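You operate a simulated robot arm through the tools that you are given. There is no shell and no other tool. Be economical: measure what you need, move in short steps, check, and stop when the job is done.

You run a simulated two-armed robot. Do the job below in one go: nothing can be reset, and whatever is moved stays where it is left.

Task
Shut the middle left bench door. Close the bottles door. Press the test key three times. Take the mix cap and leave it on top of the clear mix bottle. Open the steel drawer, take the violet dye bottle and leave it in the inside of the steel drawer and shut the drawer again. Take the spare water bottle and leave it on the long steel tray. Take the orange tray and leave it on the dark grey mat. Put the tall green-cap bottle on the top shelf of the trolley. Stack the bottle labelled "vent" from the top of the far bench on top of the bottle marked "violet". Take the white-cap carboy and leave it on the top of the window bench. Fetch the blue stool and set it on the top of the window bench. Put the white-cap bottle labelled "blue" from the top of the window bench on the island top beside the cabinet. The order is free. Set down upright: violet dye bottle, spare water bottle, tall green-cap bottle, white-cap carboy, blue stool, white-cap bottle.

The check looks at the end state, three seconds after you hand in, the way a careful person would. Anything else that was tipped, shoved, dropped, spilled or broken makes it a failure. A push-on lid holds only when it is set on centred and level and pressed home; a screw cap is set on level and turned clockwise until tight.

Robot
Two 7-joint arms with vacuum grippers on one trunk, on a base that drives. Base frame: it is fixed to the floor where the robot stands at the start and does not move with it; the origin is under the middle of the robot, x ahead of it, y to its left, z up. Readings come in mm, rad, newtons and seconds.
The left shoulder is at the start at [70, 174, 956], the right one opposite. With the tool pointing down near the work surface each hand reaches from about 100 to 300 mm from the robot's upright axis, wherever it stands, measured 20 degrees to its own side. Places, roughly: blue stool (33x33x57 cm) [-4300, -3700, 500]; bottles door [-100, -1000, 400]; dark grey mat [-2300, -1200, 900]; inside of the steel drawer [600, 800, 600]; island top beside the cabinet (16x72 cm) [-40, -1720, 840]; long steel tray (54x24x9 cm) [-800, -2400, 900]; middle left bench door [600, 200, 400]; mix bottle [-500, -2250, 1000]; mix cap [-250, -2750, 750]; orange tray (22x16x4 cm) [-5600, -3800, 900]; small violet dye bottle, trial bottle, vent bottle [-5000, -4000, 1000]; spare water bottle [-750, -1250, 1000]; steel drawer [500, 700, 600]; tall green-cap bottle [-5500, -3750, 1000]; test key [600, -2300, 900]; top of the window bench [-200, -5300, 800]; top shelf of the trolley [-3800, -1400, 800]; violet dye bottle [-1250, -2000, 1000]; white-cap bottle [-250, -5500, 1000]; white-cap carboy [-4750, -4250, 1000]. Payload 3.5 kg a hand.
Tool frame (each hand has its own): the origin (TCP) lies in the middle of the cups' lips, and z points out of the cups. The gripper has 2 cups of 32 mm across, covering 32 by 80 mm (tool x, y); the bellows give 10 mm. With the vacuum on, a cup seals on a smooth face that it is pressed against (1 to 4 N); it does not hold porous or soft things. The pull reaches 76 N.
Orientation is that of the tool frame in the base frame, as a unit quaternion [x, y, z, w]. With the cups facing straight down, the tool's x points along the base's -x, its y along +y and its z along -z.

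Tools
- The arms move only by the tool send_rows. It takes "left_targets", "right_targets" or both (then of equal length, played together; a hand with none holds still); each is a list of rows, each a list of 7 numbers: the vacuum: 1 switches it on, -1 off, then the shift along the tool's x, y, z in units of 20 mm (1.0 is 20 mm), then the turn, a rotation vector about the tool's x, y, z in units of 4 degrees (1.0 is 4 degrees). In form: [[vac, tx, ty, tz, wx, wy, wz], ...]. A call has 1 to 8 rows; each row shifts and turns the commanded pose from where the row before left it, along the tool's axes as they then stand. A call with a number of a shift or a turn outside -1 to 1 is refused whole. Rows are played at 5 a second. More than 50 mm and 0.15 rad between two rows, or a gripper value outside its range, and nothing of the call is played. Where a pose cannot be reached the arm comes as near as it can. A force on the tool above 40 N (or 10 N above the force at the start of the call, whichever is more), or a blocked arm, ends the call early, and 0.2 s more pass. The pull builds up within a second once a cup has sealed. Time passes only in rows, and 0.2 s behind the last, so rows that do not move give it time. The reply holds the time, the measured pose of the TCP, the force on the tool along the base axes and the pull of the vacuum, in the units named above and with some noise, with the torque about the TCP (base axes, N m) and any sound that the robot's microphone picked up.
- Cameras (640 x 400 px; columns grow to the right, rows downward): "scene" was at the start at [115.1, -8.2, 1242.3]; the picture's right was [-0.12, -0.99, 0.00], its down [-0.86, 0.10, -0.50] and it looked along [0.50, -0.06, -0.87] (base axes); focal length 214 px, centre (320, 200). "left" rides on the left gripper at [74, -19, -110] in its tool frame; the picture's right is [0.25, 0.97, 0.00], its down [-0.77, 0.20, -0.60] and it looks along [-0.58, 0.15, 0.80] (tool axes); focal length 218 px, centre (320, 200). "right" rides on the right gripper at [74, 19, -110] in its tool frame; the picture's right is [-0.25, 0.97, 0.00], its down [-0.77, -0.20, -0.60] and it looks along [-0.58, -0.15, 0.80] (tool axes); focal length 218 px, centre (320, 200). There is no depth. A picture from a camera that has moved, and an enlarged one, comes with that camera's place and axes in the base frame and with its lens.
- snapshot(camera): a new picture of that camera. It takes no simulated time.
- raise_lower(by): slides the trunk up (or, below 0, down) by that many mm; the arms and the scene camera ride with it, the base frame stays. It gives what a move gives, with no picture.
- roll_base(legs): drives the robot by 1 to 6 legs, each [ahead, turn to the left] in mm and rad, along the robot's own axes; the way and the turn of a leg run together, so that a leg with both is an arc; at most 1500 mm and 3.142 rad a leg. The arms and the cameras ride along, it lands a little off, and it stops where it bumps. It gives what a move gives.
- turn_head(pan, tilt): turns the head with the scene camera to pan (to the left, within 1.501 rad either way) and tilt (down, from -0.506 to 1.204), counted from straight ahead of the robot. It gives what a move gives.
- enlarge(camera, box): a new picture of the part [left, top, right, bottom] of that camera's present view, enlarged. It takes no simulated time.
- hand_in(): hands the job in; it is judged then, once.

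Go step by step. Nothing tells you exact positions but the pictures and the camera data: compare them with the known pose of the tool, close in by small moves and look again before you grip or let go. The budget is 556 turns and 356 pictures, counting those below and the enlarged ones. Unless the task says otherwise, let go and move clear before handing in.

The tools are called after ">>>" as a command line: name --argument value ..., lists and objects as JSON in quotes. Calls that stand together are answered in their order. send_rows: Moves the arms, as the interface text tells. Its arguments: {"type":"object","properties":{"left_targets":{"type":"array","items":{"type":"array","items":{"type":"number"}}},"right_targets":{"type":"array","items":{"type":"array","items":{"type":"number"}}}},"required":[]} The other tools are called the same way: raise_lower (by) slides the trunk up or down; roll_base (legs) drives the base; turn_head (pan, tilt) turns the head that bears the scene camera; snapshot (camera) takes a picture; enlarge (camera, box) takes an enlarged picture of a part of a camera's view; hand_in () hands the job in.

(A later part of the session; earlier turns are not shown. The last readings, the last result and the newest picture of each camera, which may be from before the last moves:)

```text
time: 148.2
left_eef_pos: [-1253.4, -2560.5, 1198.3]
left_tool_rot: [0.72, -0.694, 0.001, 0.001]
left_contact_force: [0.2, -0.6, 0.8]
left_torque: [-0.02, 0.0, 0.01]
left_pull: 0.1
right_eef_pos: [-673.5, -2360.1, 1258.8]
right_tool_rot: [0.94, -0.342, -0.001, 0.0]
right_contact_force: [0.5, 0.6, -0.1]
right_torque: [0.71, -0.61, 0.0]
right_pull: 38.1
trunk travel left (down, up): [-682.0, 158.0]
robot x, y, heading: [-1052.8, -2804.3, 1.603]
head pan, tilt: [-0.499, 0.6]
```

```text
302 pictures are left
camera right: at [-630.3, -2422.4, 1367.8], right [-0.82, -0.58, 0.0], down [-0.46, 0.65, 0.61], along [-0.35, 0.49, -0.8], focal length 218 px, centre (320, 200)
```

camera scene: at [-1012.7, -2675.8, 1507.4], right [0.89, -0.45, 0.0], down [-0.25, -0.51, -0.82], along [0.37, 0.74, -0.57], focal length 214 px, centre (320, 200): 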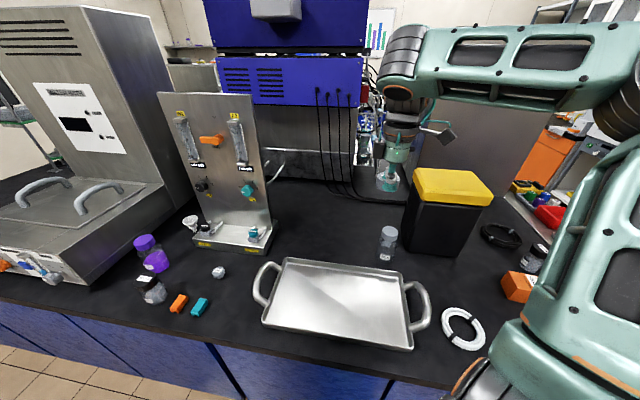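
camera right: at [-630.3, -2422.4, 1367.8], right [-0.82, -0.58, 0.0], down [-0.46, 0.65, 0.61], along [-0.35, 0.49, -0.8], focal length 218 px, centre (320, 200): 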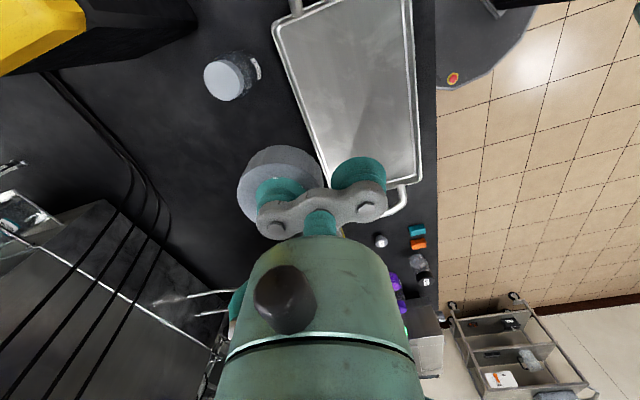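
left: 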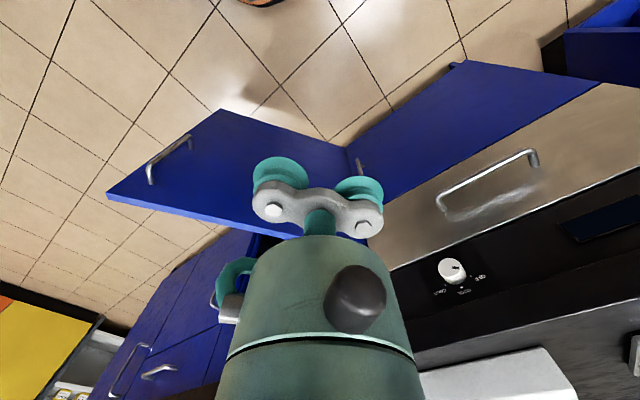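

The bottle lid refines to [-538,-2294]. I'll move above it and yaw the tool 20° clockwise so the camera stays clear of the bin.

>>> send_rows --right_targets '[[1, 0.44, -0.96, 0, 0, 0, 0], [1, 0.44, -0.96, 0, 0, 0, 0], [1, 0.44, -0.96, 0, 0, 0, 0], [1, 0.44, -0.96, 0, 0, 0, 0], [1, 0.44, -0.96, 0, 0, 0, 0], [1, 0.44, -0.96, 0, 0, 0, 0]]'

>>> send_rows --right_targets '[[1, 0, 0, 1, 0, 0, 1], [1, 0, 0, 1, 0, 0, 1], [1, 0, 0, 1, 0, 0, 1], [1, 0, 0, 1, 0, 0, 1], [1, 0, 0, 1, 0, 0, 1], [1, 0, 0, 0, 0, 0, 0]]'

>>> snapshot --camera "right"

>>> enlarge --camera "scene" --box '[340, 120, 500, 280]'

```text
time: 149.6
left_eef_pos: [-1252.5, -2559.9, 1199.2]
left_tool_rot: [0.72, -0.694, 0.0, 0.0]
left_contact_force: [0.0, 0.1, -0.5]
left_torque: [-0.01, 0.03, 0.02]
left_pull: 0.0
right_eef_pos: [-559.7, -2306.5, 1257.0]
right_tool_rot: [0.94, -0.341, 0.0, -0.001]
right_contact_force: [-0.1, -0.8, -0.1]
right_torque: [0.72, -0.58, 0.01]
right_pull: 37.6
trunk travel left (down, up): [-682.0, 158.0]
robot x, y, heading: [-1048.2, -2806.8, 1.604]
head pan, tilt: [-0.499, 0.6]
```

```text
time: 151.0
left_eef_pos: [-1255.0, -2561.6, 1198.8]
left_tool_rot: [0.721, -0.693, 0.0, 0.001]
left_contact_force: [-0.1, 0.5, -0.2]
left_torque: [-0.01, 0.02, 0.04]
left_pull: 0.0
right_eef_pos: [-559.9, -2307.4, 1159.2]
right_tool_rot: [0.865, -0.501, -0.001, 0.0]
right_contact_force: [0.5, 0.1, 0.1]
right_torque: [0.46, -0.79, -0.01]
right_pull: 37.3
trunk travel left (down, up): [-682.0, 158.0]
robot x, y, heading: [-1053.3, -2805.7, 1.606]
head pan, tilt: [-0.499, 0.6]
```

```text
301 pictures are left
camera right: at [-540.7, -2380.4, 1268.1], right [-0.96, -0.26, 0.0], down [-0.21, 0.77, 0.61], along [-0.16, 0.58, -0.8], focal length 218 px, centre (320, 200)
```

right: 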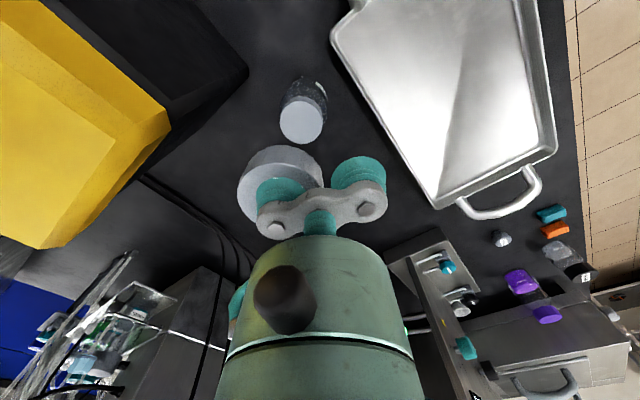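

```text
2.50 times, centred on (420, 200) of scene
camera zoom: at [-1013.8, -2676.5, 1507.5], right [0.89, -0.45, 0.0], down [-0.25, -0.5, -0.83], along [0.37, 0.74, -0.56], focal length 536 px, centre (70, 200)
```

zoom: 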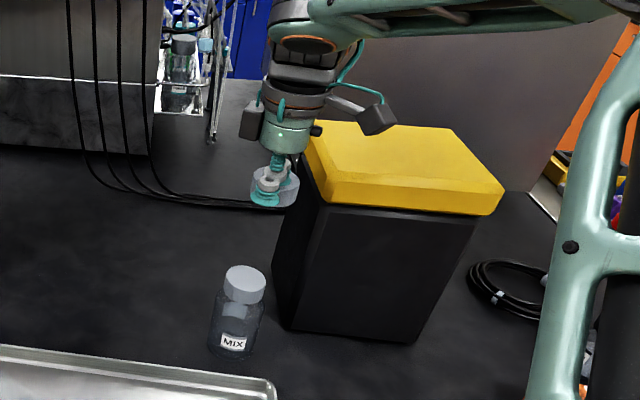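

The cap is above the lid; I'll descend to about 40 mm above and recheck.

>>> send_rows --right_targets '[[1, 0, 0, 1, 0, 0, 0], [1, 0, 0, 1, 0, 0, 0], [1, 0, 0, 1, 0, 0, 0], [1, 0, 0, 1, 0, 0, 0], [1, 0, 0, 0.5, 0, 0, 0], [1, 0, 0, 0, 0, 0, 0]]'

>>> snapshot --camera "right"

>>> enlarge --camera "scene" --box '[350, 180, 450, 280]'

```text
time: 152.4
left_eef_pos: [-1253.1, -2561.7, 1197.4]
left_tool_rot: [0.721, -0.693, 0.0, 0.0]
left_contact_force: [-0.2, -0.1, 0.5]
left_torque: [0.01, -0.03, -0.02]
left_pull: 0.1
right_eef_pos: [-560.4, -2306.1, 1068.1]
right_tool_rot: [0.866, -0.5, -0.001, 0.0]
right_contact_force: [-0.1, -0.6, 0.1]
right_torque: [0.46, -0.78, -0.01]
right_pull: 37.9
trunk travel left (down, up): [-682.0, 158.0]
robot x, y, heading: [-1045.7, -2802.4, 1.607]
head pan, tilt: [-0.499, 0.6]
```

```text
299 pictures are left
camera right: at [-539.7, -2380.3, 1178.3], right [-0.96, -0.26, 0.0], down [-0.21, 0.77, 0.61], along [-0.16, 0.58, -0.8], focal length 218 px, centre (320, 200)
```

right: 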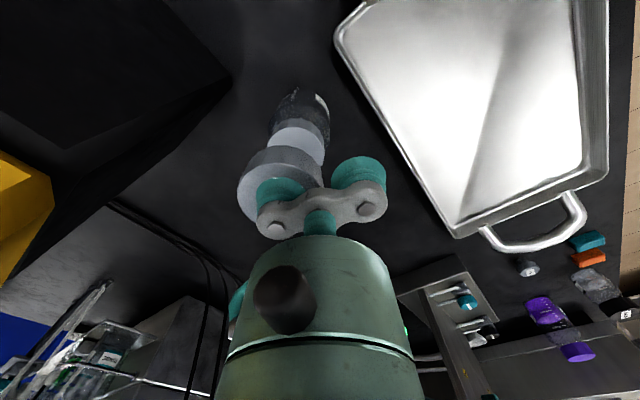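

```text
4.00 times, centred on (400, 230) of scene
camera zoom: at [-1013.5, -2676.4, 1507.5], right [0.89, -0.45, 0.0], down [-0.25, -0.5, -0.83], along [0.37, 0.74, -0.56], focal length 858 px, centre (0, 80)
```

zoom: 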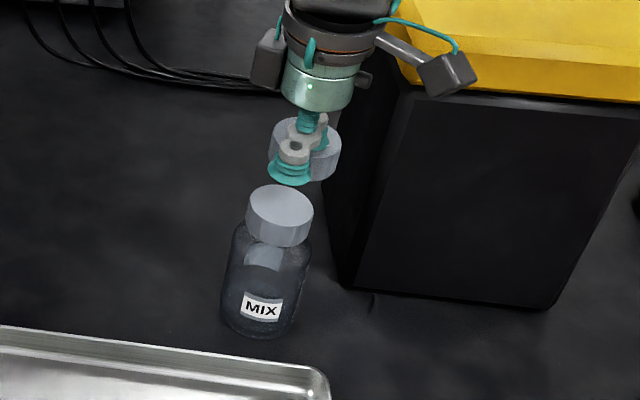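

Scene and hand views disagree by several mm, so I'll turn the left hand's camera to get a side view of the bottle.

>>> send_rows --left_targets '[[-1, 0, 0, 0, 0, 0, 1], [-1, 0, 0, 0, 0, 0, 1], [-1, 0, 0, 0, 0, 0, 1], [-1, 0, 0, 0, 0, 0, 1], [-1, 0, 0, 0, 0, 0, 1], [-1, 0, 0, 0, 0, 0, 1], [-1, 0, 0, 0, 0, 0, 1], [-1, 0, 0, 0, 0, 0, 1]]'

>>> send_rows --left_targets '[[-1, 0, 0, 0, 0, 0, 1], [-1, 0, 0, 0, 0, 0, 1], [-1, 0, 0, 0, 0, 0, 1], [-1, 0, 0, 0, 0, 0, 1], [-1, 0, 0, 0, 0, 0, 1], [-1, 0, 0, 0, 0, 0, 0]]'

>>> snapshot --camera "left"

```text
time: 154.2
left_eef_pos: [-1253.0, -2561.0, 1198.4]
left_tool_rot: [-0.502, 0.865, -0.001, -0.001]
left_contact_force: [0.2, -0.3, -0.7]
left_torque: [-0.03, -0.02, 0.02]
left_pull: 0.0
right_eef_pos: [-559.3, -2306.2, 1068.1]
right_tool_rot: [0.866, -0.499, -0.001, -0.001]
right_contact_force: [0.6, -0.3, 0.0]
right_torque: [0.43, -0.79, 0.0]
right_pull: 38.1
trunk travel left (down, up): [-682.0, 158.0]
robot x, y, heading: [-1051.7, -2803.8, 1.605]
head pan, tilt: [-0.499, 0.6]
```

```text
time: 155.6
left_eef_pos: [-1253.7, -2561.3, 1197.3]
left_tool_rot: [-0.344, 0.939, -0.001, 0.0]
left_contact_force: [0.2, -0.6, -0.3]
left_torque: [0.03, 0.01, 0.01]
left_pull: 0.1
right_eef_pos: [-558.2, -2307.0, 1070.4]
right_tool_rot: [0.866, -0.5, 0.0, 0.0]
right_contact_force: [0.3, 0.1, 0.2]
right_torque: [0.46, -0.81, -0.02]
right_pull: 37.9
trunk travel left (down, up): [-682.0, 158.0]
robot x, y, heading: [-1048.1, -2808.2, 1.606]
head pan, tilt: [-0.499, 0.6]
```

```text
297 pictures are left
camera left: at [-1298.7, -2624.5, 1309.2], right [-0.82, 0.58, 0.0], down [0.46, 0.65, 0.6], along [0.35, 0.49, -0.8], focal length 218 px, centre (320, 200)
```

left: 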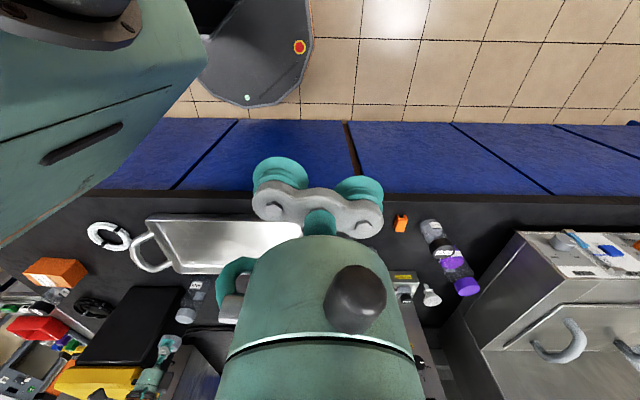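

>>> enlarge --camera "left" --box '[130, 270, 230, 400]'

>>> enlarge --camera "right" --box '[220, 70, 360, 240]'

```text
3.08 times, centred on (180, 335) of left
camera zoom: at [-1298.7, -2624.5, 1309.2], right [-0.82, 0.58, 0.0], down [0.46, 0.65, 0.6], along [0.35, 0.49, -0.8], focal length 672 px, centre (751, -215)
```

zoom: 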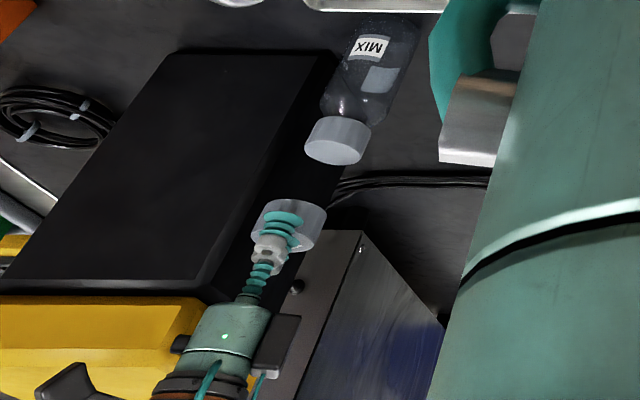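

```text
2.35 times, centred on (290, 155) of right
camera zoom: at [-539.6, -2380.1, 1178.5], right [-0.96, -0.26, 0.0], down [-0.21, 0.77, 0.61], along [-0.16, 0.58, -0.8], focal length 514 px, centre (391, 306)
```

zoom: 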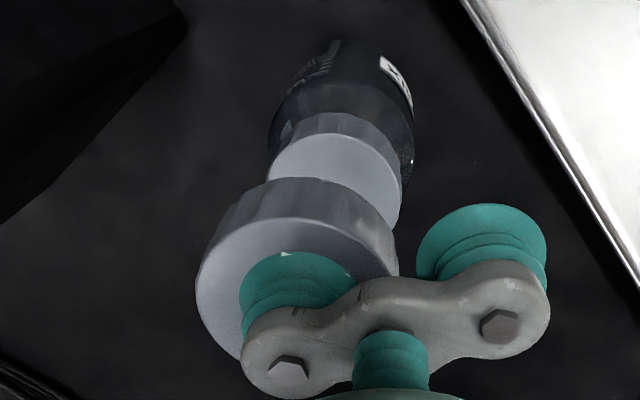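

All views agree the cap is within about 3 mm of the lid's axis, with the lid top at about z 984. I'll make the small correction and lower it.

>>> send_rows --right_targets '[[1, -0.12, 0.1, 1, 0, 0, 0], [1, 0, 0, 1, 0, 0, 0], [1, 0, 0, 0.25, 0, 0, 0], [1, 0, 0, 0.25, 0, 0, 0], [1, 0, 0, 0, 0, 0, 0]]'

>>> enlarge --camera "left" --box '[130, 270, 230, 400]'

>>> enlarge --camera "scene" --box '[350, 180, 450, 280]'

```text
time: 156.8
left_eef_pos: [-1254.7, -2561.9, 1198.4]
left_tool_rot: [-0.344, 0.939, -0.001, 0.0]
left_contact_force: [0.5, 0.1, -1.4]
left_torque: [0.02, -0.01, -0.01]
left_pull: 0.1
right_eef_pos: [-561.7, -2304.9, 1018.1]
right_tool_rot: [0.866, -0.5, -0.001, -0.001]
right_contact_force: [0.1, -0.2, -0.3]
right_torque: [0.46, -0.79, 0.0]
right_pull: 37.3
trunk travel left (down, up): [-682.0, 158.0]
robot x, y, heading: [-1050.1, -2805.7, 1.608]
head pan, tilt: [-0.499, 0.6]
```

```text
3.08 times, centred on (180, 335) of left
camera zoom: at [-1298.5, -2624.6, 1309.2], right [-0.82, 0.58, 0.0], down [0.46, 0.65, 0.6], along [0.35, 0.49, -0.8], focal length 672 px, centre (751, -215)
```

zoom: 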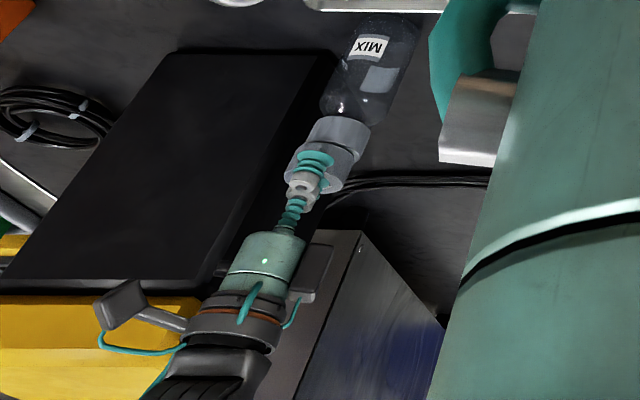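

```text
4.00 times, centred on (400, 230) of scene
camera zoom: at [-1013.2, -2676.3, 1507.4], right [0.89, -0.45, 0.0], down [-0.25, -0.51, -0.83], along [0.37, 0.74, -0.56], focal length 858 px, centre (0, 80)
```

zoom: 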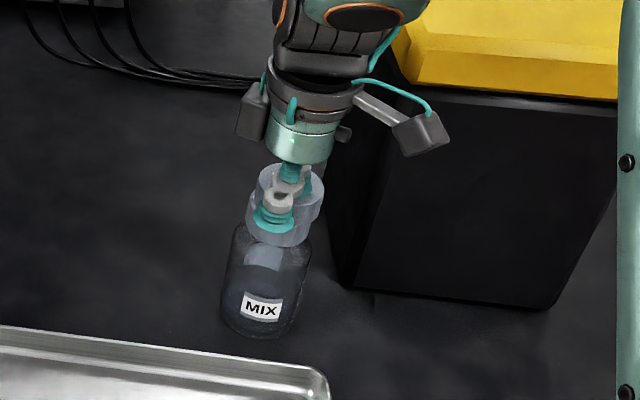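

>>> send_rows --right_targets '[[1, -0.05, 0, 0.15, 0, 0, 0], [1, 0, 0, 0.15, 0, 0, 0], [1, 0, 0, 0, 0, 0, 0]]'

```text
time: 157.6
left_eef_pos: [-1254.7, -2561.1, 1199.4]
left_tool_rot: [-0.344, 0.939, -0.001, 0.0]
left_contact_force: [-0.4, 0.1, -0.3]
left_torque: [0.0, 0.01, -0.07]
left_pull: 0.0
right_eef_pos: [-563.7, -2304.1, 1013.0]
right_tool_rot: [0.867, -0.499, 0.0, -0.002]
right_contact_force: [1.7, 0.3, 14.3]
right_torque: [0.53, -0.98, -0.02]
right_pull: 37.7
trunk travel left (down, up): [-682.0, 158.0]
robot x, y, heading: [-1050.1, -2802.5, 1.603]
head pan, tilt: [-0.499, 0.6]
```

Contact at z≈1013 with 14 N. Releasing vacuum, waiting, then lifting slowly.

>>> send_rows --right_targets '[[-1, 0, 0, -0.15, 0, 0, 0], [-1, 0, 0, 0, 0, 0, 0], [-1, 0, 0, 0, 0, 0, 0], [-1, 0, 0, 0, 0, 0, 0], [-1, 0, 0, -0.3, 0, 0, 0], [-1, 0, 0, -0.5, 0, 0, 0], [-1, 0, 0, -1, 0, 0, 0], [-1, 0, 0, -1, 0, 0, 0]]'

>>> enlarge --camera "scene" --box '[350, 180, 450, 280]'

>>> enlarge --camera "left" --box '[130, 270, 230, 400]'

```text
time: 159.4
left_eef_pos: [-1254.8, -2563.0, 1198.2]
left_tool_rot: [-0.344, 0.939, -0.001, 0.0]
left_contact_force: [-0.1, -0.7, 0.0]
left_torque: [0.01, 0.03, -0.01]
left_pull: 0.0
right_eef_pos: [-562.3, -2304.6, 1072.0]
right_tool_rot: [0.866, -0.5, -0.001, -0.001]
right_contact_force: [-0.9, 0.0, -0.6]
right_torque: [-0.01, 0.0, 0.01]
right_pull: 0.1
trunk travel left (down, up): [-682.0, 158.0]
robot x, y, heading: [-1047.0, -2804.2, 1.607]
head pan, tilt: [-0.499, 0.6]
```

```text
4.00 times, centred on (400, 230) of scene
camera zoom: at [-1013.9, -2676.6, 1507.5], right [0.89, -0.45, 0.0], down [-0.25, -0.5, -0.83], along [0.37, 0.74, -0.56], focal length 858 px, centre (0, 80)
```

zoom: 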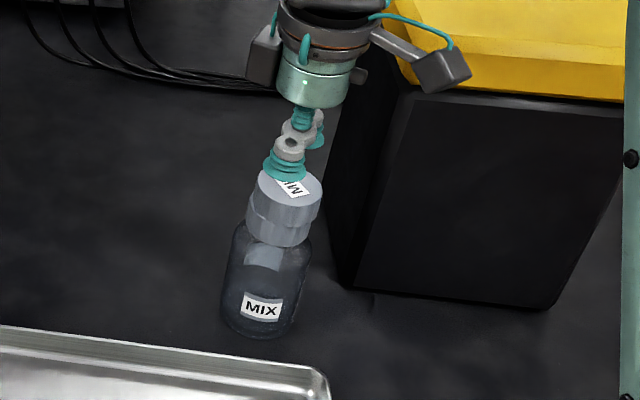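

```text
3.08 times, centred on (180, 335) of left
camera zoom: at [-1299.1, -2624.9, 1309.1], right [-0.82, 0.58, 0.0], down [0.46, 0.65, 0.6], along [0.35, 0.49, -0.8], focal length 672 px, centre (751, -215)
```

zoom: 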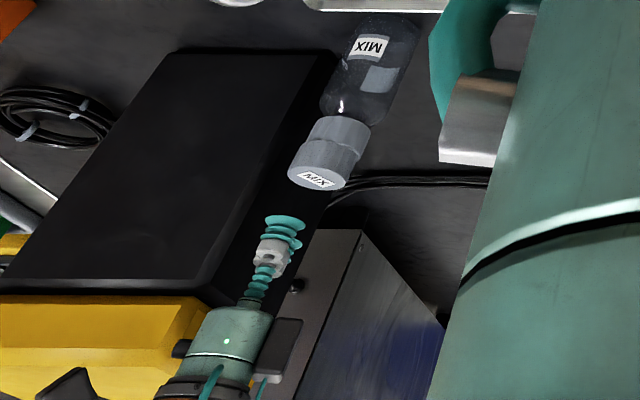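

The mix cap sits stably on the MIX bottle. I lift the hand away and look at the violet bottle on the left.

>>> send_rows --right_targets '[[-1, 0, 0, -1, 0, 0, 0], [-1, 0, 0, -1, 0, 0, 0], [-1, 0, 0, -1, 0, 0, 0], [-1, 0, 0, -1, 0, 0, 0], [-1, 0, 0, -1, 0, 0, 0], [-1, 0, 0, -1, 0, 0, 0], [-1, 0, 0, -1, 0, 0, 0], [-1, 0, 1, -1, 0, 0, 0]]'

>>> enlarge --camera "scene" --box '[110, 200, 250, 320]'

>>> enlarge --camera "left" --box '[380, 180, 520, 320]'

```text
time: 161.2
left_eef_pos: [-1255.3, -2562.1, 1199.4]
left_tool_rot: [-0.343, 0.939, -0.001, 0.001]
left_contact_force: [0.0, -0.5, -0.6]
left_torque: [-0.01, -0.02, 0.0]
left_pull: 0.0
right_eef_pos: [-582.5, -2315.7, 1233.1]
right_tool_rot: [0.866, -0.501, -0.001, -0.001]
right_contact_force: [-0.5, 0.3, 0.1]
right_torque: [-0.01, -0.04, -0.01]
right_pull: 0.0
trunk travel left (down, up): [-682.0, 158.0]
robot x, y, heading: [-1049.3, -2801.2, 1.605]
head pan, tilt: [-0.499, 0.6]
```

```text
3.33 times, centred on (180, 260) of scene
camera zoom: at [-1015.2, -2677.8, 1507.6], right [0.89, -0.45, 0.0], down [-0.25, -0.5, -0.83], along [0.37, 0.74, -0.56], focal length 715 px, centre (787, 0)
```

zoom: 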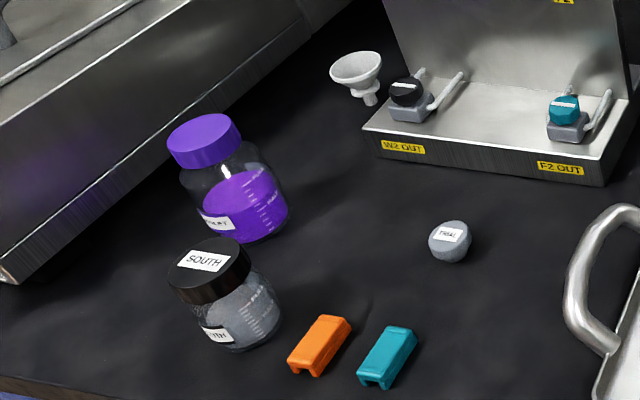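

```text
2.86 times, centred on (450, 250) of left
camera zoom: at [-1300.2, -2625.9, 1309.0], right [-0.82, 0.58, 0.0], down [0.46, 0.65, 0.6], along [0.35, 0.49, -0.8], focal length 624 px, centre (-51, 57)
```

zoom: 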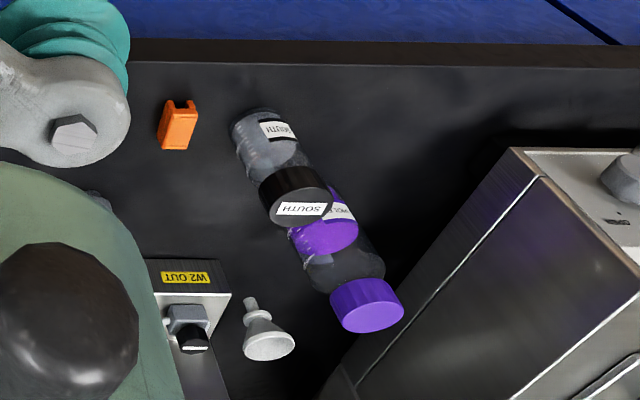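

The purple-lidded bottle labelled VIOLET has its lid at about [-1314,-1938,976]. I'll tuck the right arm, back off and drive left to fetch it with the left hand.

>>> roll_base --legs '[[-120, 0]]'

>>> send_rows --right_targets '[[-1, -0.26, 1, 0, 0, 0, 0], [-1, -0.26, 1, 0, 0, 0, 0], [-1, -0.26, 1, 0, 0, 0, 0], [-1, -0.26, 1, 0, 0, 0, 0], [-1, -0.26, 1, 0, 0, 0, -1], [-1, -0.26, 1, 0, 0, 0, -1], [-1, -0.26, 1, 0, 0, 0, -1], [-1, -0.26, 1, 0, 0, 0, -1]]'

>>> send_rows --right_targets '[[-1, -0.3, 0.7, 0, 0, 0, -1], [-1, -0.3, 0.7, 0, 0, 0, -1], [-1, -0.3, 0.7, 0, 0, 0, -1], [-1, -0.3, 0.7, 0, 0, 0, -1], [-1, 0, 0, 0, 0, 0, -1], [-1, 0, 0, 0, 0, 0, -1]]' --left_targets '[[-1, 0, 0, 0, 0, 0, -1], [-1, 0, 0, 0, 0, 0, -1], [-1, 0, 0, 0, 0, 0, -1], [-1, 0, 0, 0, 0, 0, -1], [-1, 0, 0, 0, 0, 0, -1], [-1, 0, 0, 0, 0, 0, -1]]'

>>> roll_base --legs '[[0, 0.873], [480, 0], [0, -1.57]]'

>>> turn_head --pan 0.2 --tilt 0.7

>>> snapshot --camera "scene"

```text
time: 162.5
left_eef_pos: [-1250.5, -2681.5, 1198.5]
left_tool_rot: [-0.343, 0.939, -0.002, 0.0]
left_contact_force: [0.2, -0.2, -0.2]
left_torque: [0.02, 0.04, 0.02]
left_pull: 0.0
right_eef_pos: [-577.6, -2433.5, 1232.2]
right_tool_rot: [0.866, -0.5, 0.0, 0.0]
right_contact_force: [0.0, 1.0, -1.5]
right_torque: [0.01, 0.0, -0.03]
right_pull: 0.2
trunk travel left (down, up): [-682.0, 158.0]
robot x, y, heading: [-1048.6, -2924.0, 1.605]
head pan, tilt: [-0.499, 0.6]
```

```text
time: 164.3
left_eef_pos: [-1250.6, -2683.0, 1198.9]
left_tool_rot: [-0.343, 0.939, -0.001, 0.0]
left_contact_force: [-0.3, -1.1, 0.2]
left_torque: [0.03, 0.0, 0.04]
left_pull: 0.1
right_eef_pos: [-735.3, -2488.7, 1233.2]
right_tool_rot: [0.927, -0.374, 0.0, -0.001]
right_contact_force: [-0.3, -0.2, -0.1]
right_torque: [-0.04, -0.05, 0.02]
right_pull: 0.1
trunk travel left (down, up): [-682.0, 158.0]
robot x, y, heading: [-1043.2, -2922.5, 1.606]
head pan, tilt: [-0.499, 0.6]
```

```text
time: 165.7
left_eef_pos: [-1250.7, -2680.9, 1199.0]
left_tool_rot: [-0.532, 0.846, 0.0, -0.001]
left_contact_force: [0.1, 0.6, -0.7]
left_torque: [-0.02, 0.02, -0.01]
left_pull: 0.0
right_eef_pos: [-778.0, -2510.4, 1230.7]
right_tool_rot: [0.984, -0.177, -0.02, 0.004]
right_contact_force: [-0.1, 0.7, -0.3]
right_torque: [0.01, 0.04, -0.02]
right_pull: 0.0
right hand out of reach, approached as far as the arm can: row 4
trunk travel left (down, up): [-682.0, 158.0]
robot x, y, heading: [-1044.3, -2921.6, 1.601]
head pan, tilt: [-0.499, 0.6]
```

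```text
time: 174.6
left_eef_pos: [-1417.6, -2310.6, 1198.4]
left_tool_rot: [-0.202, 0.979, -0.001, -0.002]
left_contact_force: [-0.4, -0.9, 0.9]
left_torque: [0.0, 0.0, -0.03]
left_pull: 0.0
right_eef_pos: [-948.6, -2488.8, 1229.5]
right_tool_rot: [0.86, -0.51, -0.02, -0.003]
right_contact_force: [0.2, 0.6, 0.7]
right_torque: [0.0, -0.03, 0.01]
right_pull: 0.1
trunk travel left (down, up): [-682.0, 158.0]
robot x, y, heading: [-1424.7, -2625.9, 0.889]
head pan, tilt: [-0.499, 0.6]
```

```text
time: 175.7
left_eef_pos: [-1416.0, -2309.8, 1198.5]
left_tool_rot: [-0.202, 0.979, -0.001, -0.001]
left_contact_force: [0.4, 0.2, 0.5]
left_torque: [-0.01, 0.01, 0.02]
left_pull: 0.1
right_eef_pos: [-948.7, -2488.4, 1229.0]
right_tool_rot: [0.86, -0.51, -0.021, -0.003]
right_contact_force: [0.5, 0.7, -0.4]
right_torque: [-0.02, 0.0, 0.01]
right_pull: 0.0
trunk travel left (down, up): [-682.0, 158.0]
robot x, y, heading: [-1422.9, -2629.0, 0.893]
head pan, tilt: [0.201, 0.7]
```

```text
288 pictures are left
camera scene: at [-1353.1, -2513.8, 1498.8], right [0.89, -0.46, 0.0], down [-0.3, -0.57, -0.76], along [0.35, 0.68, -0.64], focal length 214 px, centre (320, 200)
```

scene: 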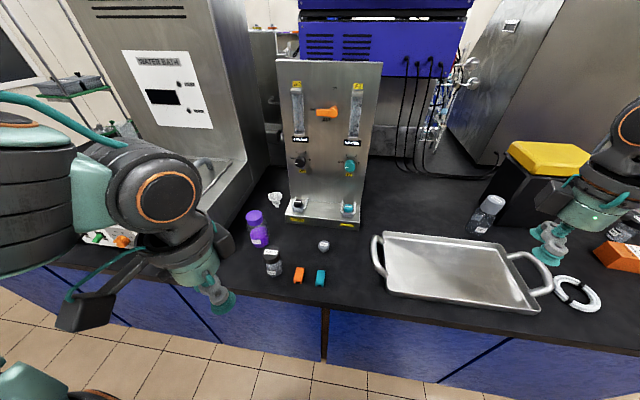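

Violet lid confirmed at [-1314,-1935,976]. I'll drive 80 mm closer and move the left hand over it.

>>> roll_base --legs '[[80, 0]]'

>>> send_rows --left_targets '[[-1, -0.65, 0.95, 0, 0, 0, 0], [-1, -0.65, 0.95, 0, 0, 0, 0], [-1, -0.65, 0.95, 0, 0, 0, 0], [-1, -0.65, 0.95, 0, 0, 0, 0], [-1, -0.65, 0.95, 0, 0, 0, 0], [-1, -0.65, 0.95, 0, 0, 0, 0], [-1, -0.65, 0.95, 0, 0, 0, 0], [-1, -0.65, 0.95, 0, 0, 0, 0]]'

>>> snapshot --camera "scene"

>>> snapshot --camera "left"

```text
time: 176.8
left_eef_pos: [-1367.9, -2249.0, 1199.6]
left_tool_rot: [-0.202, 0.979, 0.0, 0.0]
left_contact_force: [-0.1, -0.5, 0.2]
left_torque: [0.0, 0.04, -0.04]
left_pull: 0.1
right_eef_pos: [-900.4, -2427.9, 1230.3]
right_tool_rot: [0.86, -0.511, -0.023, -0.004]
right_contact_force: [-0.6, 0.2, -0.1]
right_torque: [-0.02, 0.0, -0.02]
right_pull: 0.1
trunk travel left (down, up): [-682.0, 158.0]
robot x, y, heading: [-1374.0, -2565.5, 0.889]
head pan, tilt: [0.201, 0.7]
```

```text
time: 178.6
left_eef_pos: [-1330.9, -2066.0, 1198.4]
left_tool_rot: [-0.202, 0.979, -0.001, -0.002]
left_contact_force: [0.8, 0.9, -1.1]
left_torque: [-0.02, 0.02, 0.02]
left_pull: 0.0
right_eef_pos: [-898.3, -2425.8, 1227.9]
right_tool_rot: [0.86, -0.51, -0.024, -0.004]
right_contact_force: [0.7, 0.4, -0.5]
right_torque: [0.03, -0.01, 0.02]
right_pull: 0.1
trunk travel left (down, up): [-682.0, 158.0]
robot x, y, heading: [-1371.6, -2566.8, 0.892]
head pan, tilt: [0.201, 0.7]
```

```text
287 pictures are left
camera scene: at [-1302.1, -2450.9, 1498.7], right [0.89, -0.46, 0.0], down [-0.3, -0.57, -0.76], along [0.35, 0.68, -0.64], focal length 214 px, centre (320, 200)
```

scene: 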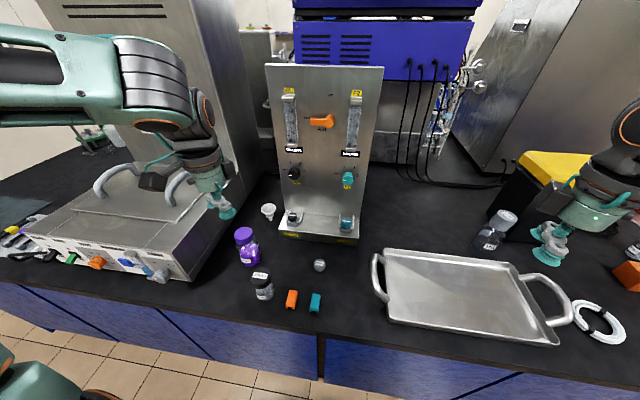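

```text
286 pictures are left
camera left: at [-1391.7, -2114.3, 1309.2], right [-0.61, 0.79, 0.0], down [0.63, 0.49, 0.6], along [0.48, 0.37, -0.8], focal length 218 px, centre (320, 200)
```

left: 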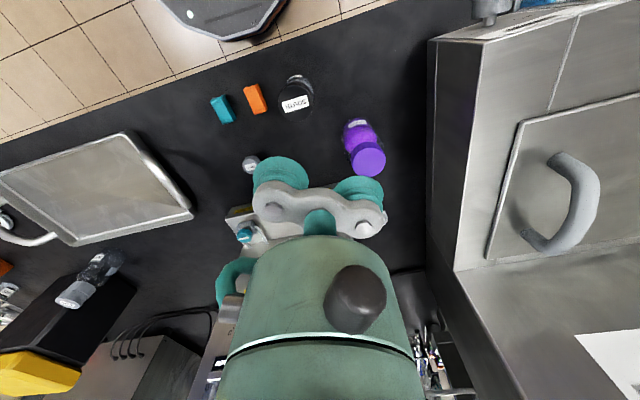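

I'll move above the lid and partly down, then recheck with the hand camera.

>>> send_rows --left_targets '[[-1, -0.65, 0.9, 0, 0, 0, 0], [-1, -0.65, 0.9, 0, 0, 0, 0], [-1, -0.65, 0.9, 0, 0, 0, 0], [-1, -0.65, 0.9, 1, 0, 0, 0], [-1, -0.65, 0.9, 1, 0, 0, 0], [-1, 0, 0, 1, 0, 0, 0], [-1, 0, 0, 1, 0, 0, 0], [-1, 0, 0, 1, 0, 0, 0]]'

>>> snapshot --camera "left"

>>> enlarge --camera "scene" --box '[180, 140, 320, 300]'

```text
time: 180.3
left_eef_pos: [-1307.2, -1958.3, 1096.8]
left_tool_rot: [-0.201, 0.98, -0.001, 0.0]
left_contact_force: [0.0, 0.1, -0.5]
left_torque: [-0.01, -0.02, -0.03]
left_pull: 0.0
right_eef_pos: [-898.3, -2425.4, 1230.0]
right_tool_rot: [0.86, -0.51, -0.022, -0.003]
right_contact_force: [0.3, -0.2, -0.2]
right_torque: [-0.02, -0.02, 0.01]
right_pull: 0.1
trunk travel left (down, up): [-682.0, 158.0]
robot x, y, heading: [-1372.8, -2566.7, 0.89]
head pan, tilt: [0.201, 0.7]
```

```text
285 pictures are left
camera left: at [-1368.2, -2005.8, 1207.9], right [-0.62, 0.79, 0.0], down [0.63, 0.49, 0.6], along [0.48, 0.37, -0.8], focal length 218 px, centre (320, 200)
```

left: 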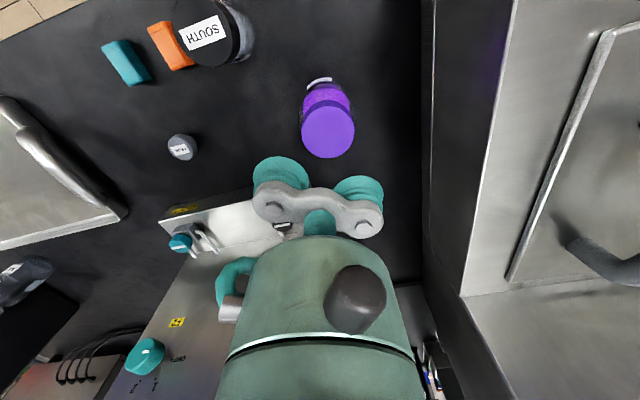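

```text
2.50 times, centred on (250, 220) of scene
camera zoom: at [-1302.6, -2450.9, 1498.7], right [0.89, -0.46, 0.0], down [-0.3, -0.57, -0.76], along [0.35, 0.68, -0.64], focal length 536 px, centre (495, 150)
```

zoom: 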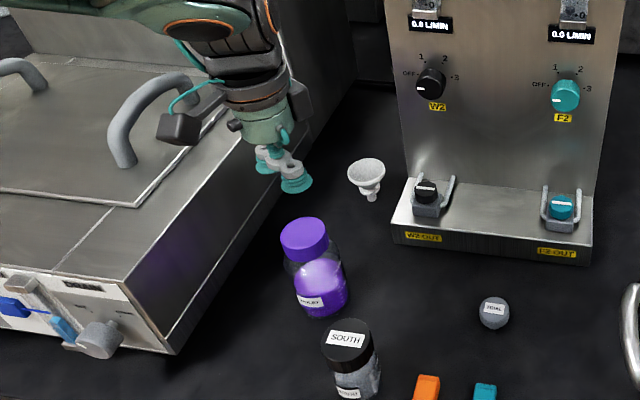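

The lid (about 58 mm wide) reads [-1309,-1949]; the cup is 14 mm too far. Correcting and descending further.

>>> send_rows --left_targets '[[-1, -0.1, -0.75, 1, 0, 0, 0], [-1, 0, 0, 1, 0, 0, 0], [-1, 0, 0, 0.5, 0, 0, 0], [-1, 0, 0, 0, 0, 0, 0]]'

>>> enlarge --camera "left" --box '[240, 80, 420, 240]'

>>> enlarge --camera "scene" --box '[200, 180, 300, 270]'

```text
time: 181.3
left_eef_pos: [-1301.7, -1971.7, 1047.3]
left_tool_rot: [-0.202, 0.979, -0.001, 0.0]
left_contact_force: [0.9, -0.7, 0.5]
left_torque: [0.0, -0.02, -0.01]
left_pull: 0.1
right_eef_pos: [-897.3, -2426.4, 1229.2]
right_tool_rot: [0.86, -0.51, -0.024, -0.004]
right_contact_force: [-0.1, -0.3, 0.6]
right_torque: [-0.01, -0.02, 0.01]
right_pull: 0.0
trunk travel left (down, up): [-682.0, 158.0]
robot x, y, heading: [-1370.4, -2567.3, 0.896]
head pan, tilt: [0.201, 0.7]
```

```text
2.50 times, centred on (330, 160) of left
camera zoom: at [-1360.8, -2020.3, 1158.3], right [-0.62, 0.79, 0.0], down [0.63, 0.49, 0.6], along [0.48, 0.37, -0.8], focal length 546 px, centre (295, 300)
```

zoom: 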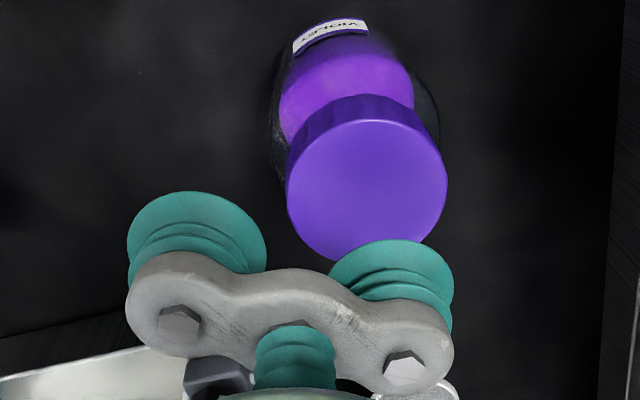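

```text
4.44 times, centred on (250, 225) of scene
camera zoom: at [-1302.8, -2451.9, 1498.8], right [0.89, -0.46, 0.0], down [-0.3, -0.57, -0.76], along [0.35, 0.68, -0.64], focal length 953 px, centre (631, 89)
```

zoom: 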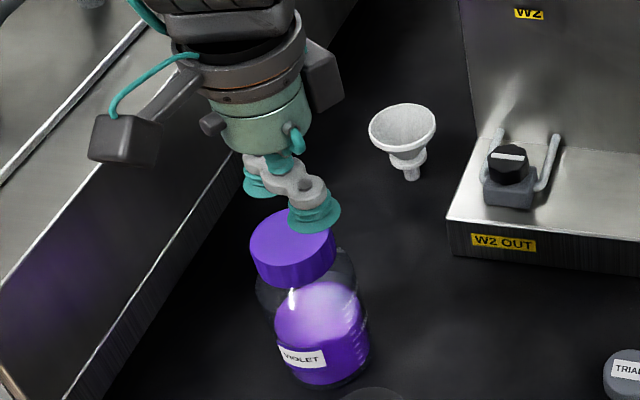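

Cup and lid line up in both views. Vacuum on, descending to contact.

>>> send_rows --left_targets '[[1, 0, 0, 1, 0, 0, 0], [1, 0, 0, 1, 0, 0, 0], [1, 0, 0, 0.4, 0, 0, 0], [1, 0, 0, 0.3, 0, 0, 0], [1, 0, 0, 0.3, 0, 0, 0], [1, 0, 0, 0.2, 0, 0, 0], [1, 0, 0, 0, 0, 0, 0]]'

```text
time: 182.9
left_eef_pos: [-1300.2, -1974.0, 986.7]
left_tool_rot: [-0.203, 0.979, 0.002, 0.0]
left_contact_force: [0.7, -2.3, 23.8]
left_torque: [1.02, 0.46, 0.04]
left_pull: 37.6
right_eef_pos: [-898.0, -2430.7, 1230.2]
right_tool_rot: [0.86, -0.511, -0.023, -0.005]
right_contact_force: [-0.1, -0.5, 0.7]
right_torque: [0.02, -0.03, -0.01]
right_pull: 0.1
trunk travel left (down, up): [-682.0, 158.0]
robot x, y, heading: [-1373.7, -2565.9, 0.891]
head pan, tilt: [0.201, 0.7]
```

Sealed. Lifting straight up.

>>> send_rows --left_targets '[[1, 0, 0, -0.5, 0, 0, 0], [1, 0, 0, -0.5, 0, 0, 0], [1, 0, 0, -1, 0, 0, 0], [1, 0, 0, -1, 0, 0, 0], [1, 0, 0, -1, 0, 0, 0], [1, 0, 0, -1, 0, 0, 0], [1, 0, 0, -1, 0, 0, 0], [1, 0, 0, -1, 0, 0, 0]]'

>>> send_rows --left_targets '[[1, 0, 0, -1, 0, 0, 0], [1, 0, 0, -1, 0, 0, 0], [1, 0, 0, -1, 0, 0, 0], [1, 0, 0, -1, 0, 0, 0], [1, 1, 0, 0, 0, 0, 0], [1, 1, 0, 0, 0, 0, 0], [1, 1, 0, 0, 0, 0, 0], [1, 1, 0, 0, 0, 0, 0]]'

>>> snapshot --camera "scene"

```text
time: 184.8
left_eef_pos: [-1299.6, -1971.7, 1124.6]
left_tool_rot: [-0.201, 0.98, -0.001, -0.002]
left_contact_force: [-0.6, -0.3, -3.3]
left_torque: [0.67, 0.28, 0.05]
left_pull: 37.6
right_eef_pos: [-898.4, -2427.4, 1230.1]
right_tool_rot: [0.86, -0.51, -0.023, -0.004]
right_contact_force: [-0.4, -0.3, 0.4]
right_torque: [-0.01, 0.01, -0.02]
right_pull: 0.2
trunk travel left (down, up): [-682.0, 158.0]
robot x, y, heading: [-1373.7, -2569.7, 0.888]
head pan, tilt: [0.201, 0.7]
```

```text
time: 186.6
left_eef_pos: [-1373.7, -2004.2, 1205.8]
left_tool_rot: [-0.203, 0.979, 0.0, -0.001]
left_contact_force: [0.4, -0.7, -4.2]
left_torque: [0.66, 0.31, 0.06]
left_pull: 37.7
right_eef_pos: [-898.1, -2426.6, 1229.7]
right_tool_rot: [0.86, -0.51, -0.023, -0.004]
right_contact_force: [0.1, 0.2, -0.8]
right_torque: [0.01, -0.01, 0.0]
right_pull: 0.1
trunk travel left (down, up): [-682.0, 158.0]
robot x, y, heading: [-1371.1, -2566.7, 0.891]
head pan, tilt: [0.201, 0.7]
```

```text
281 pictures are left
camera scene: at [-1303.0, -2452.5, 1498.9], right [0.89, -0.46, 0.0], down [-0.3, -0.57, -0.77], along [0.35, 0.68, -0.64], focal length 214 px, centre (320, 200)
```

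scene: 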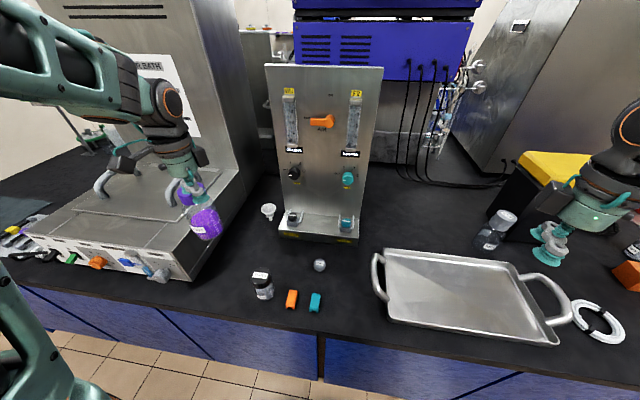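

The bottle is held (about 4 N). I'll raise, back off, draw it in, then drive round the island's right end to the steel drawer.

>>> raise_lower --by 50

>>> roll_base --legs '[[-300, 0]]'

>>> send_rows --left_targets '[[1, 0.21, -1, 0, 0, 0, 0], [1, 0.21, -1, 0, 0, 0, 0], [1, 0.21, -1, 0, 0, 0, 0], [1, 0.21, -1, 0, 0, 0, 0], [1, 0.21, -1, 0, 0, 0, 0], [1, 0.21, -1, 0, 0, 0, 0], [1, 0.21, -1, 0, 0, 0, 0], [1, 0.21, -1, 0, 0, 0, 0]]'

>>> roll_base --legs '[[0, -1.551], [1400, 0], [450, 0], [0, 1.567]]'

```text
time: 187.5
left_eef_pos: [-1373.9, -2002.6, 1254.1]
left_tool_rot: [-0.202, 0.979, -0.001, -0.001]
left_contact_force: [0.1, 0.9, -4.3]
left_torque: [0.69, 0.28, 0.04]
left_pull: 38.2
right_eef_pos: [-898.5, -2426.9, 1279.7]
right_tool_rot: [0.86, -0.51, -0.023, -0.003]
right_contact_force: [1.6, -0.5, 0.8]
right_torque: [0.0, 0.03, -0.01]
right_pull: 0.0
trunk travel left (down, up): [-732.0, 108.0]
robot x, y, heading: [-1374.3, -2568.7, 0.895]
head pan, tilt: [0.201, 0.7]
```

```text
time: 189.5
left_eef_pos: [-1561.0, -2236.0, 1253.2]
left_tool_rot: [-0.202, 0.979, -0.001, -0.002]
left_contact_force: [0.6, 0.6, -3.5]
left_torque: [0.62, 0.26, 0.06]
left_pull: 37.9
right_eef_pos: [-1086.9, -2659.4, 1280.6]
right_tool_rot: [0.859, -0.511, -0.023, -0.002]
right_contact_force: [-0.7, -0.3, 0.0]
right_torque: [0.01, 0.03, -0.02]
right_pull: 0.0
trunk travel left (down, up): [-732.0, 108.0]
robot x, y, heading: [-1559.8, -2798.5, 0.886]
head pan, tilt: [0.201, 0.7]
```

```text
time: 191.3
left_eef_pos: [-1526.5, -2315.5, 1232.0]
left_tool_rot: [-0.209, 0.978, -0.019, 0.008]
left_contact_force: [0.6, 0.1, -3.9]
left_torque: [0.7, 0.29, 0.11]
left_pull: 38.3
left hand out of reach, approached as far as the arm can: row 4, 5, 6, 7, 8
right_eef_pos: [-1087.2, -2660.9, 1279.7]
right_tool_rot: [0.859, -0.511, -0.024, -0.004]
right_contact_force: [-0.5, -0.6, 1.0]
right_torque: [0.0, -0.01, -0.01]
right_pull: 0.0
trunk travel left (down, up): [-732.0, 108.0]
robot x, y, heading: [-1557.9, -2799.0, 0.89]
head pan, tilt: [0.201, 0.7]
```

```text
time: 208.2
left_eef_pos: [-76.4, -3457.1, 1235.8]
left_tool_rot: [-0.218, 0.976, -0.016, 0.013]
left_contact_force: [-0.2, 0.3, -2.9]
left_torque: [0.54, 0.3, -0.03]
left_pull: 37.5
right_eef_pos: [369.6, -3789.7, 1280.4]
right_tool_rot: [0.866, -0.499, -0.023, -0.002]
right_contact_force: [-0.1, 0.3, 0.0]
right_torque: [0.02, 0.01, -0.05]
right_pull: 0.1
trunk travel left (down, up): [-732.0, 108.0]
robot x, y, heading: [-104.7, -3941.5, 0.917]
head pan, tilt: [0.201, 0.7]
```

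>>> roll_base --legs '[[1500, 0], [1300, 0], [0, 1.56], [1500, 0], [750, 0], [0, -1.56]]'

>>> turn_head --pan 0.0 --tilt 0.6

>>> snapshot --camera "scene"

```text
time: 240.1
left_eef_pos: [-116.3, 160.0, 1234.8]
left_tool_rot: [-0.213, 0.977, -0.019, 0.013]
left_contact_force: [-0.3, -0.1, -3.2]
left_torque: [0.58, 0.37, -0.03]
left_pull: 38.1
right_eef_pos: [324.1, -179.7, 1279.5]
right_tool_rot: [0.862, -0.506, -0.024, -0.002]
right_contact_force: [0.5, 1.1, 0.0]
right_torque: [-0.02, -0.02, 0.02]
right_pull: 0.1
trunk travel left (down, up): [-732.0, 108.0]
robot x, y, heading: [-148.7, -324.5, 0.902]
head pan, tilt: [0.201, 0.7]
```

```text
time: 240.8
left_eef_pos: [-117.4, 158.7, 1233.7]
left_tool_rot: [-0.212, 0.977, -0.02, 0.014]
left_contact_force: [-0.2, 0.0, -3.9]
left_torque: [0.53, 0.33, -0.04]
left_pull: 37.3
right_eef_pos: [325.1, -180.3, 1279.4]
right_tool_rot: [0.863, -0.505, -0.024, -0.002]
right_contact_force: [-0.5, -1.0, -0.4]
right_torque: [-0.01, 0.0, -0.03]
right_pull: 0.1
trunk travel left (down, up): [-732.0, 108.0]
robot x, y, heading: [-152.4, -325.4, 0.9]
head pan, tilt: [0.0, 0.6]
```

```text
280 pictures are left
camera scene: at [-63.4, -216.4, 1557.4], right [0.79, -0.62, 0.0], down [-0.35, -0.44, -0.82], along [0.51, 0.65, -0.57], focal length 214 px, centre (320, 200)
```

scene: 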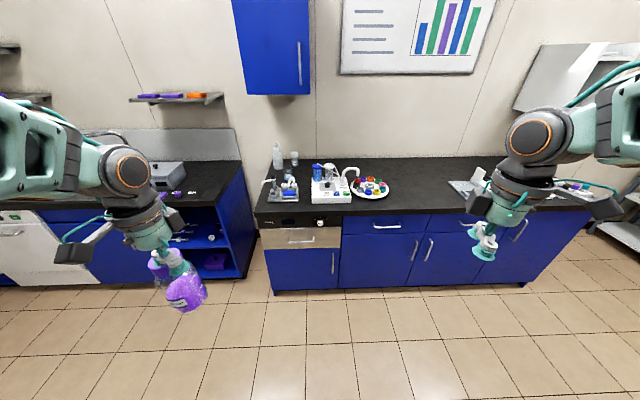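

I see the steel drawer front (≈ z 540–705, u −246…213) below the CHILL panel. I'll lower the trunk here in the clear, then turn the right tool to point forward for sucking the drawer front.

>>> raise_lower --by -280

>>> send_rows --right_targets '[[-1, 0, 0, 1, 0, 0, 1], [-1, 0, 0, 1, 0, 0, 1], [-1, 0, 0, 1, 0, 0, 1], [-1, 0, 0, 1, 0, 0, 1], [-1, 0, 0, 1, 0, 0, 1], [-1, 0, 0, 1, 0, 0, 1], [-1, 0, 0, 1, 0, 0, 1], [-1, 0, 0, 1, 0, 0, 1]]'

>>> send_rows --right_targets '[[-1, 0, 0, 1, 0, 0, 1], [-1, 0, 0, 1, 0, 0, 1], [-1, 0, 0, 1, 0, 0, 1], [-1, 0, 0, 1, 0, 0, 1], [-1, 0, 0, 1, 0, 0, 1], [-1, 0, 0, 1, 0, 0, 1], [-1, 0, 0, 1, 0, 0, 1], [-1, 0, 0, 1, 0, 0, 1]]'

>>> send_rows --right_targets '[[-1, 0, 0, 0, 0, -1, 0.8], [-1, 0, 0, 0, 0, -1, 0], [-1, 0, 0, 0, 0, -1, 0], [-1, 0, 0, 0, 0, -1, 0], [-1, 0, 0, 0, 0, -1, 0], [-1, 0, 0, 0, 0, -1, 0], [-1, 0, 0, 0, 0, -1, 0], [-1, 0, 0, 0, 0, -1, 0]]'

>>> send_rows --right_targets '[[-1, 0, 0, 0, 0, -1, 0], [-1, 0, 0, 0, 0, -1, 0], [-1, 0, 0, 0, 0, -1, 0], [-1, 0, 0, 0, 0, -1, 0], [-1, 0, 0, 0, 0, -1, 0], [-1, 0, 0, 0, 0, -1, 0], [-1, 0, 0, 0, 0, -1, 0]]'

>>> send_rows --right_targets '[[-1, 0, 0, 0, 0, -1, 0], [-1, 0, 0, 0, 0, -1, 0], [-1, 0, 0, 0, 0, -1, 0], [-1, 0, 0, 0, 0, -1, 0], [-1, 0, 0, 0, 0, -1, 0], [-1, 0, 0, 0, 0, -1, 0], [-1, 0, 0, 0, 0, -1, 0]]'

```text
time: 243.7
left_eef_pos: [-117.8, 159.1, 953.0]
left_tool_rot: [-0.212, 0.977, -0.02, 0.013]
left_contact_force: [0.5, 1.3, -3.8]
left_torque: [0.55, 0.34, -0.04]
left_pull: 37.3
right_eef_pos: [325.6, -180.8, 999.0]
right_tool_rot: [0.862, -0.506, -0.023, -0.002]
right_contact_force: [0.5, -0.6, 0.0]
right_torque: [0.01, 0.02, -0.02]
right_pull: 0.0
trunk travel left (down, up): [-452.0, 388.0]
robot x, y, heading: [-148.6, -327.2, 0.903]
head pan, tilt: [0.0, 0.6]
```

```text
time: 245.5
left_eef_pos: [-116.9, 159.7, 953.8]
left_tool_rot: [-0.211, 0.977, -0.019, 0.012]
left_contact_force: [0.3, 0.7, -3.0]
left_torque: [0.53, 0.3, -0.06]
left_pull: 37.4
right_eef_pos: [320.2, -176.1, 838.9]
right_tool_rot: [-0.69, 0.724, 0.023, -0.003]
right_contact_force: [0.2, 0.9, -0.7]
right_torque: [0.02, 0.0, -0.02]
right_pull: 0.1
trunk travel left (down, up): [-452.0, 388.0]
robot x, y, heading: [-150.2, -327.2, 0.904]
head pan, tilt: [0.0, 0.6]
```

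```text
time: 247.3
left_eef_pos: [-116.1, 159.2, 953.9]
left_tool_rot: [-0.212, 0.977, -0.02, 0.014]
left_contact_force: [1.2, 0.1, -4.0]
left_torque: [0.56, 0.35, -0.02]
left_pull: 38.2
right_eef_pos: [313.7, -170.7, 679.7]
right_tool_rot: [-0.463, 0.886, 0.022, -0.01]
right_contact_force: [0.0, -0.3, 0.3]
right_torque: [-0.01, 0.0, 0.0]
right_pull: 0.1
trunk travel left (down, up): [-452.0, 388.0]
robot x, y, heading: [-149.8, -324.2, 0.901]
head pan, tilt: [0.0, 0.6]
```

```text
time: 249.1
left_eef_pos: [-117.2, 158.5, 953.8]
left_tool_rot: [-0.212, 0.977, -0.019, 0.013]
left_contact_force: [0.3, -0.7, -4.2]
left_torque: [0.55, 0.32, -0.08]
left_pull: 37.5
right_eef_pos: [319.2, -164.0, 674.4]
right_tool_rot: [-0.416, 0.866, 0.143, 0.237]
right_contact_force: [0.7, 0.4, -0.7]
right_torque: [0.02, 0.03, 0.02]
right_pull: 0.1
right hand out of reach, approached as far as the arm can: row 7, 8
trunk travel left (down, up): [-452.0, 388.0]
robot x, y, heading: [-151.4, -328.9, 0.901]
head pan, tilt: [0.0, 0.6]
```

```text
time: 250.7
left_eef_pos: [-117.0, 159.4, 954.6]
left_tool_rot: [-0.211, 0.977, -0.019, 0.012]
left_contact_force: [-0.3, -0.7, -3.3]
left_torque: [0.56, 0.36, -0.01]
left_pull: 37.3
right_eef_pos: [325.2, -151.3, 664.8]
right_tool_rot: [-0.398, 0.828, 0.199, 0.34]
right_contact_force: [-0.1, 0.7, -0.4]
right_torque: [0.0, 0.03, -0.02]
right_pull: 0.0
right hand out of reach, approached as far as the arm can: row 1, 2, 3, 4, 5, 6, 7
trunk travel left (down, up): [-452.0, 388.0]
robot x, y, heading: [-147.5, -321.9, 0.901]
head pan, tilt: [0.0, 0.6]
```

```text
time: 252.3
left_eef_pos: [-117.2, 159.4, 954.8]
left_tool_rot: [-0.213, 0.977, -0.019, 0.013]
left_contact_force: [-0.6, -0.5, -4.0]
left_torque: [0.55, 0.34, -0.03]
left_pull: 37.9
right_eef_pos: [326.0, -151.8, 665.2]
right_tool_rot: [-0.398, 0.828, 0.2, 0.34]
right_contact_force: [0.0, -0.4, -0.8]
right_torque: [0.01, 0.0, -0.02]
right_pull: 0.0
right hand out of reach, approached as far as the arm can: row 1, 2, 3, 4, 5, 6, 7
trunk travel left (down, up): [-452.0, 388.0]
robot x, y, heading: [-149.1, -323.9, 0.9]
head pan, tilt: [0.0, 0.6]
```

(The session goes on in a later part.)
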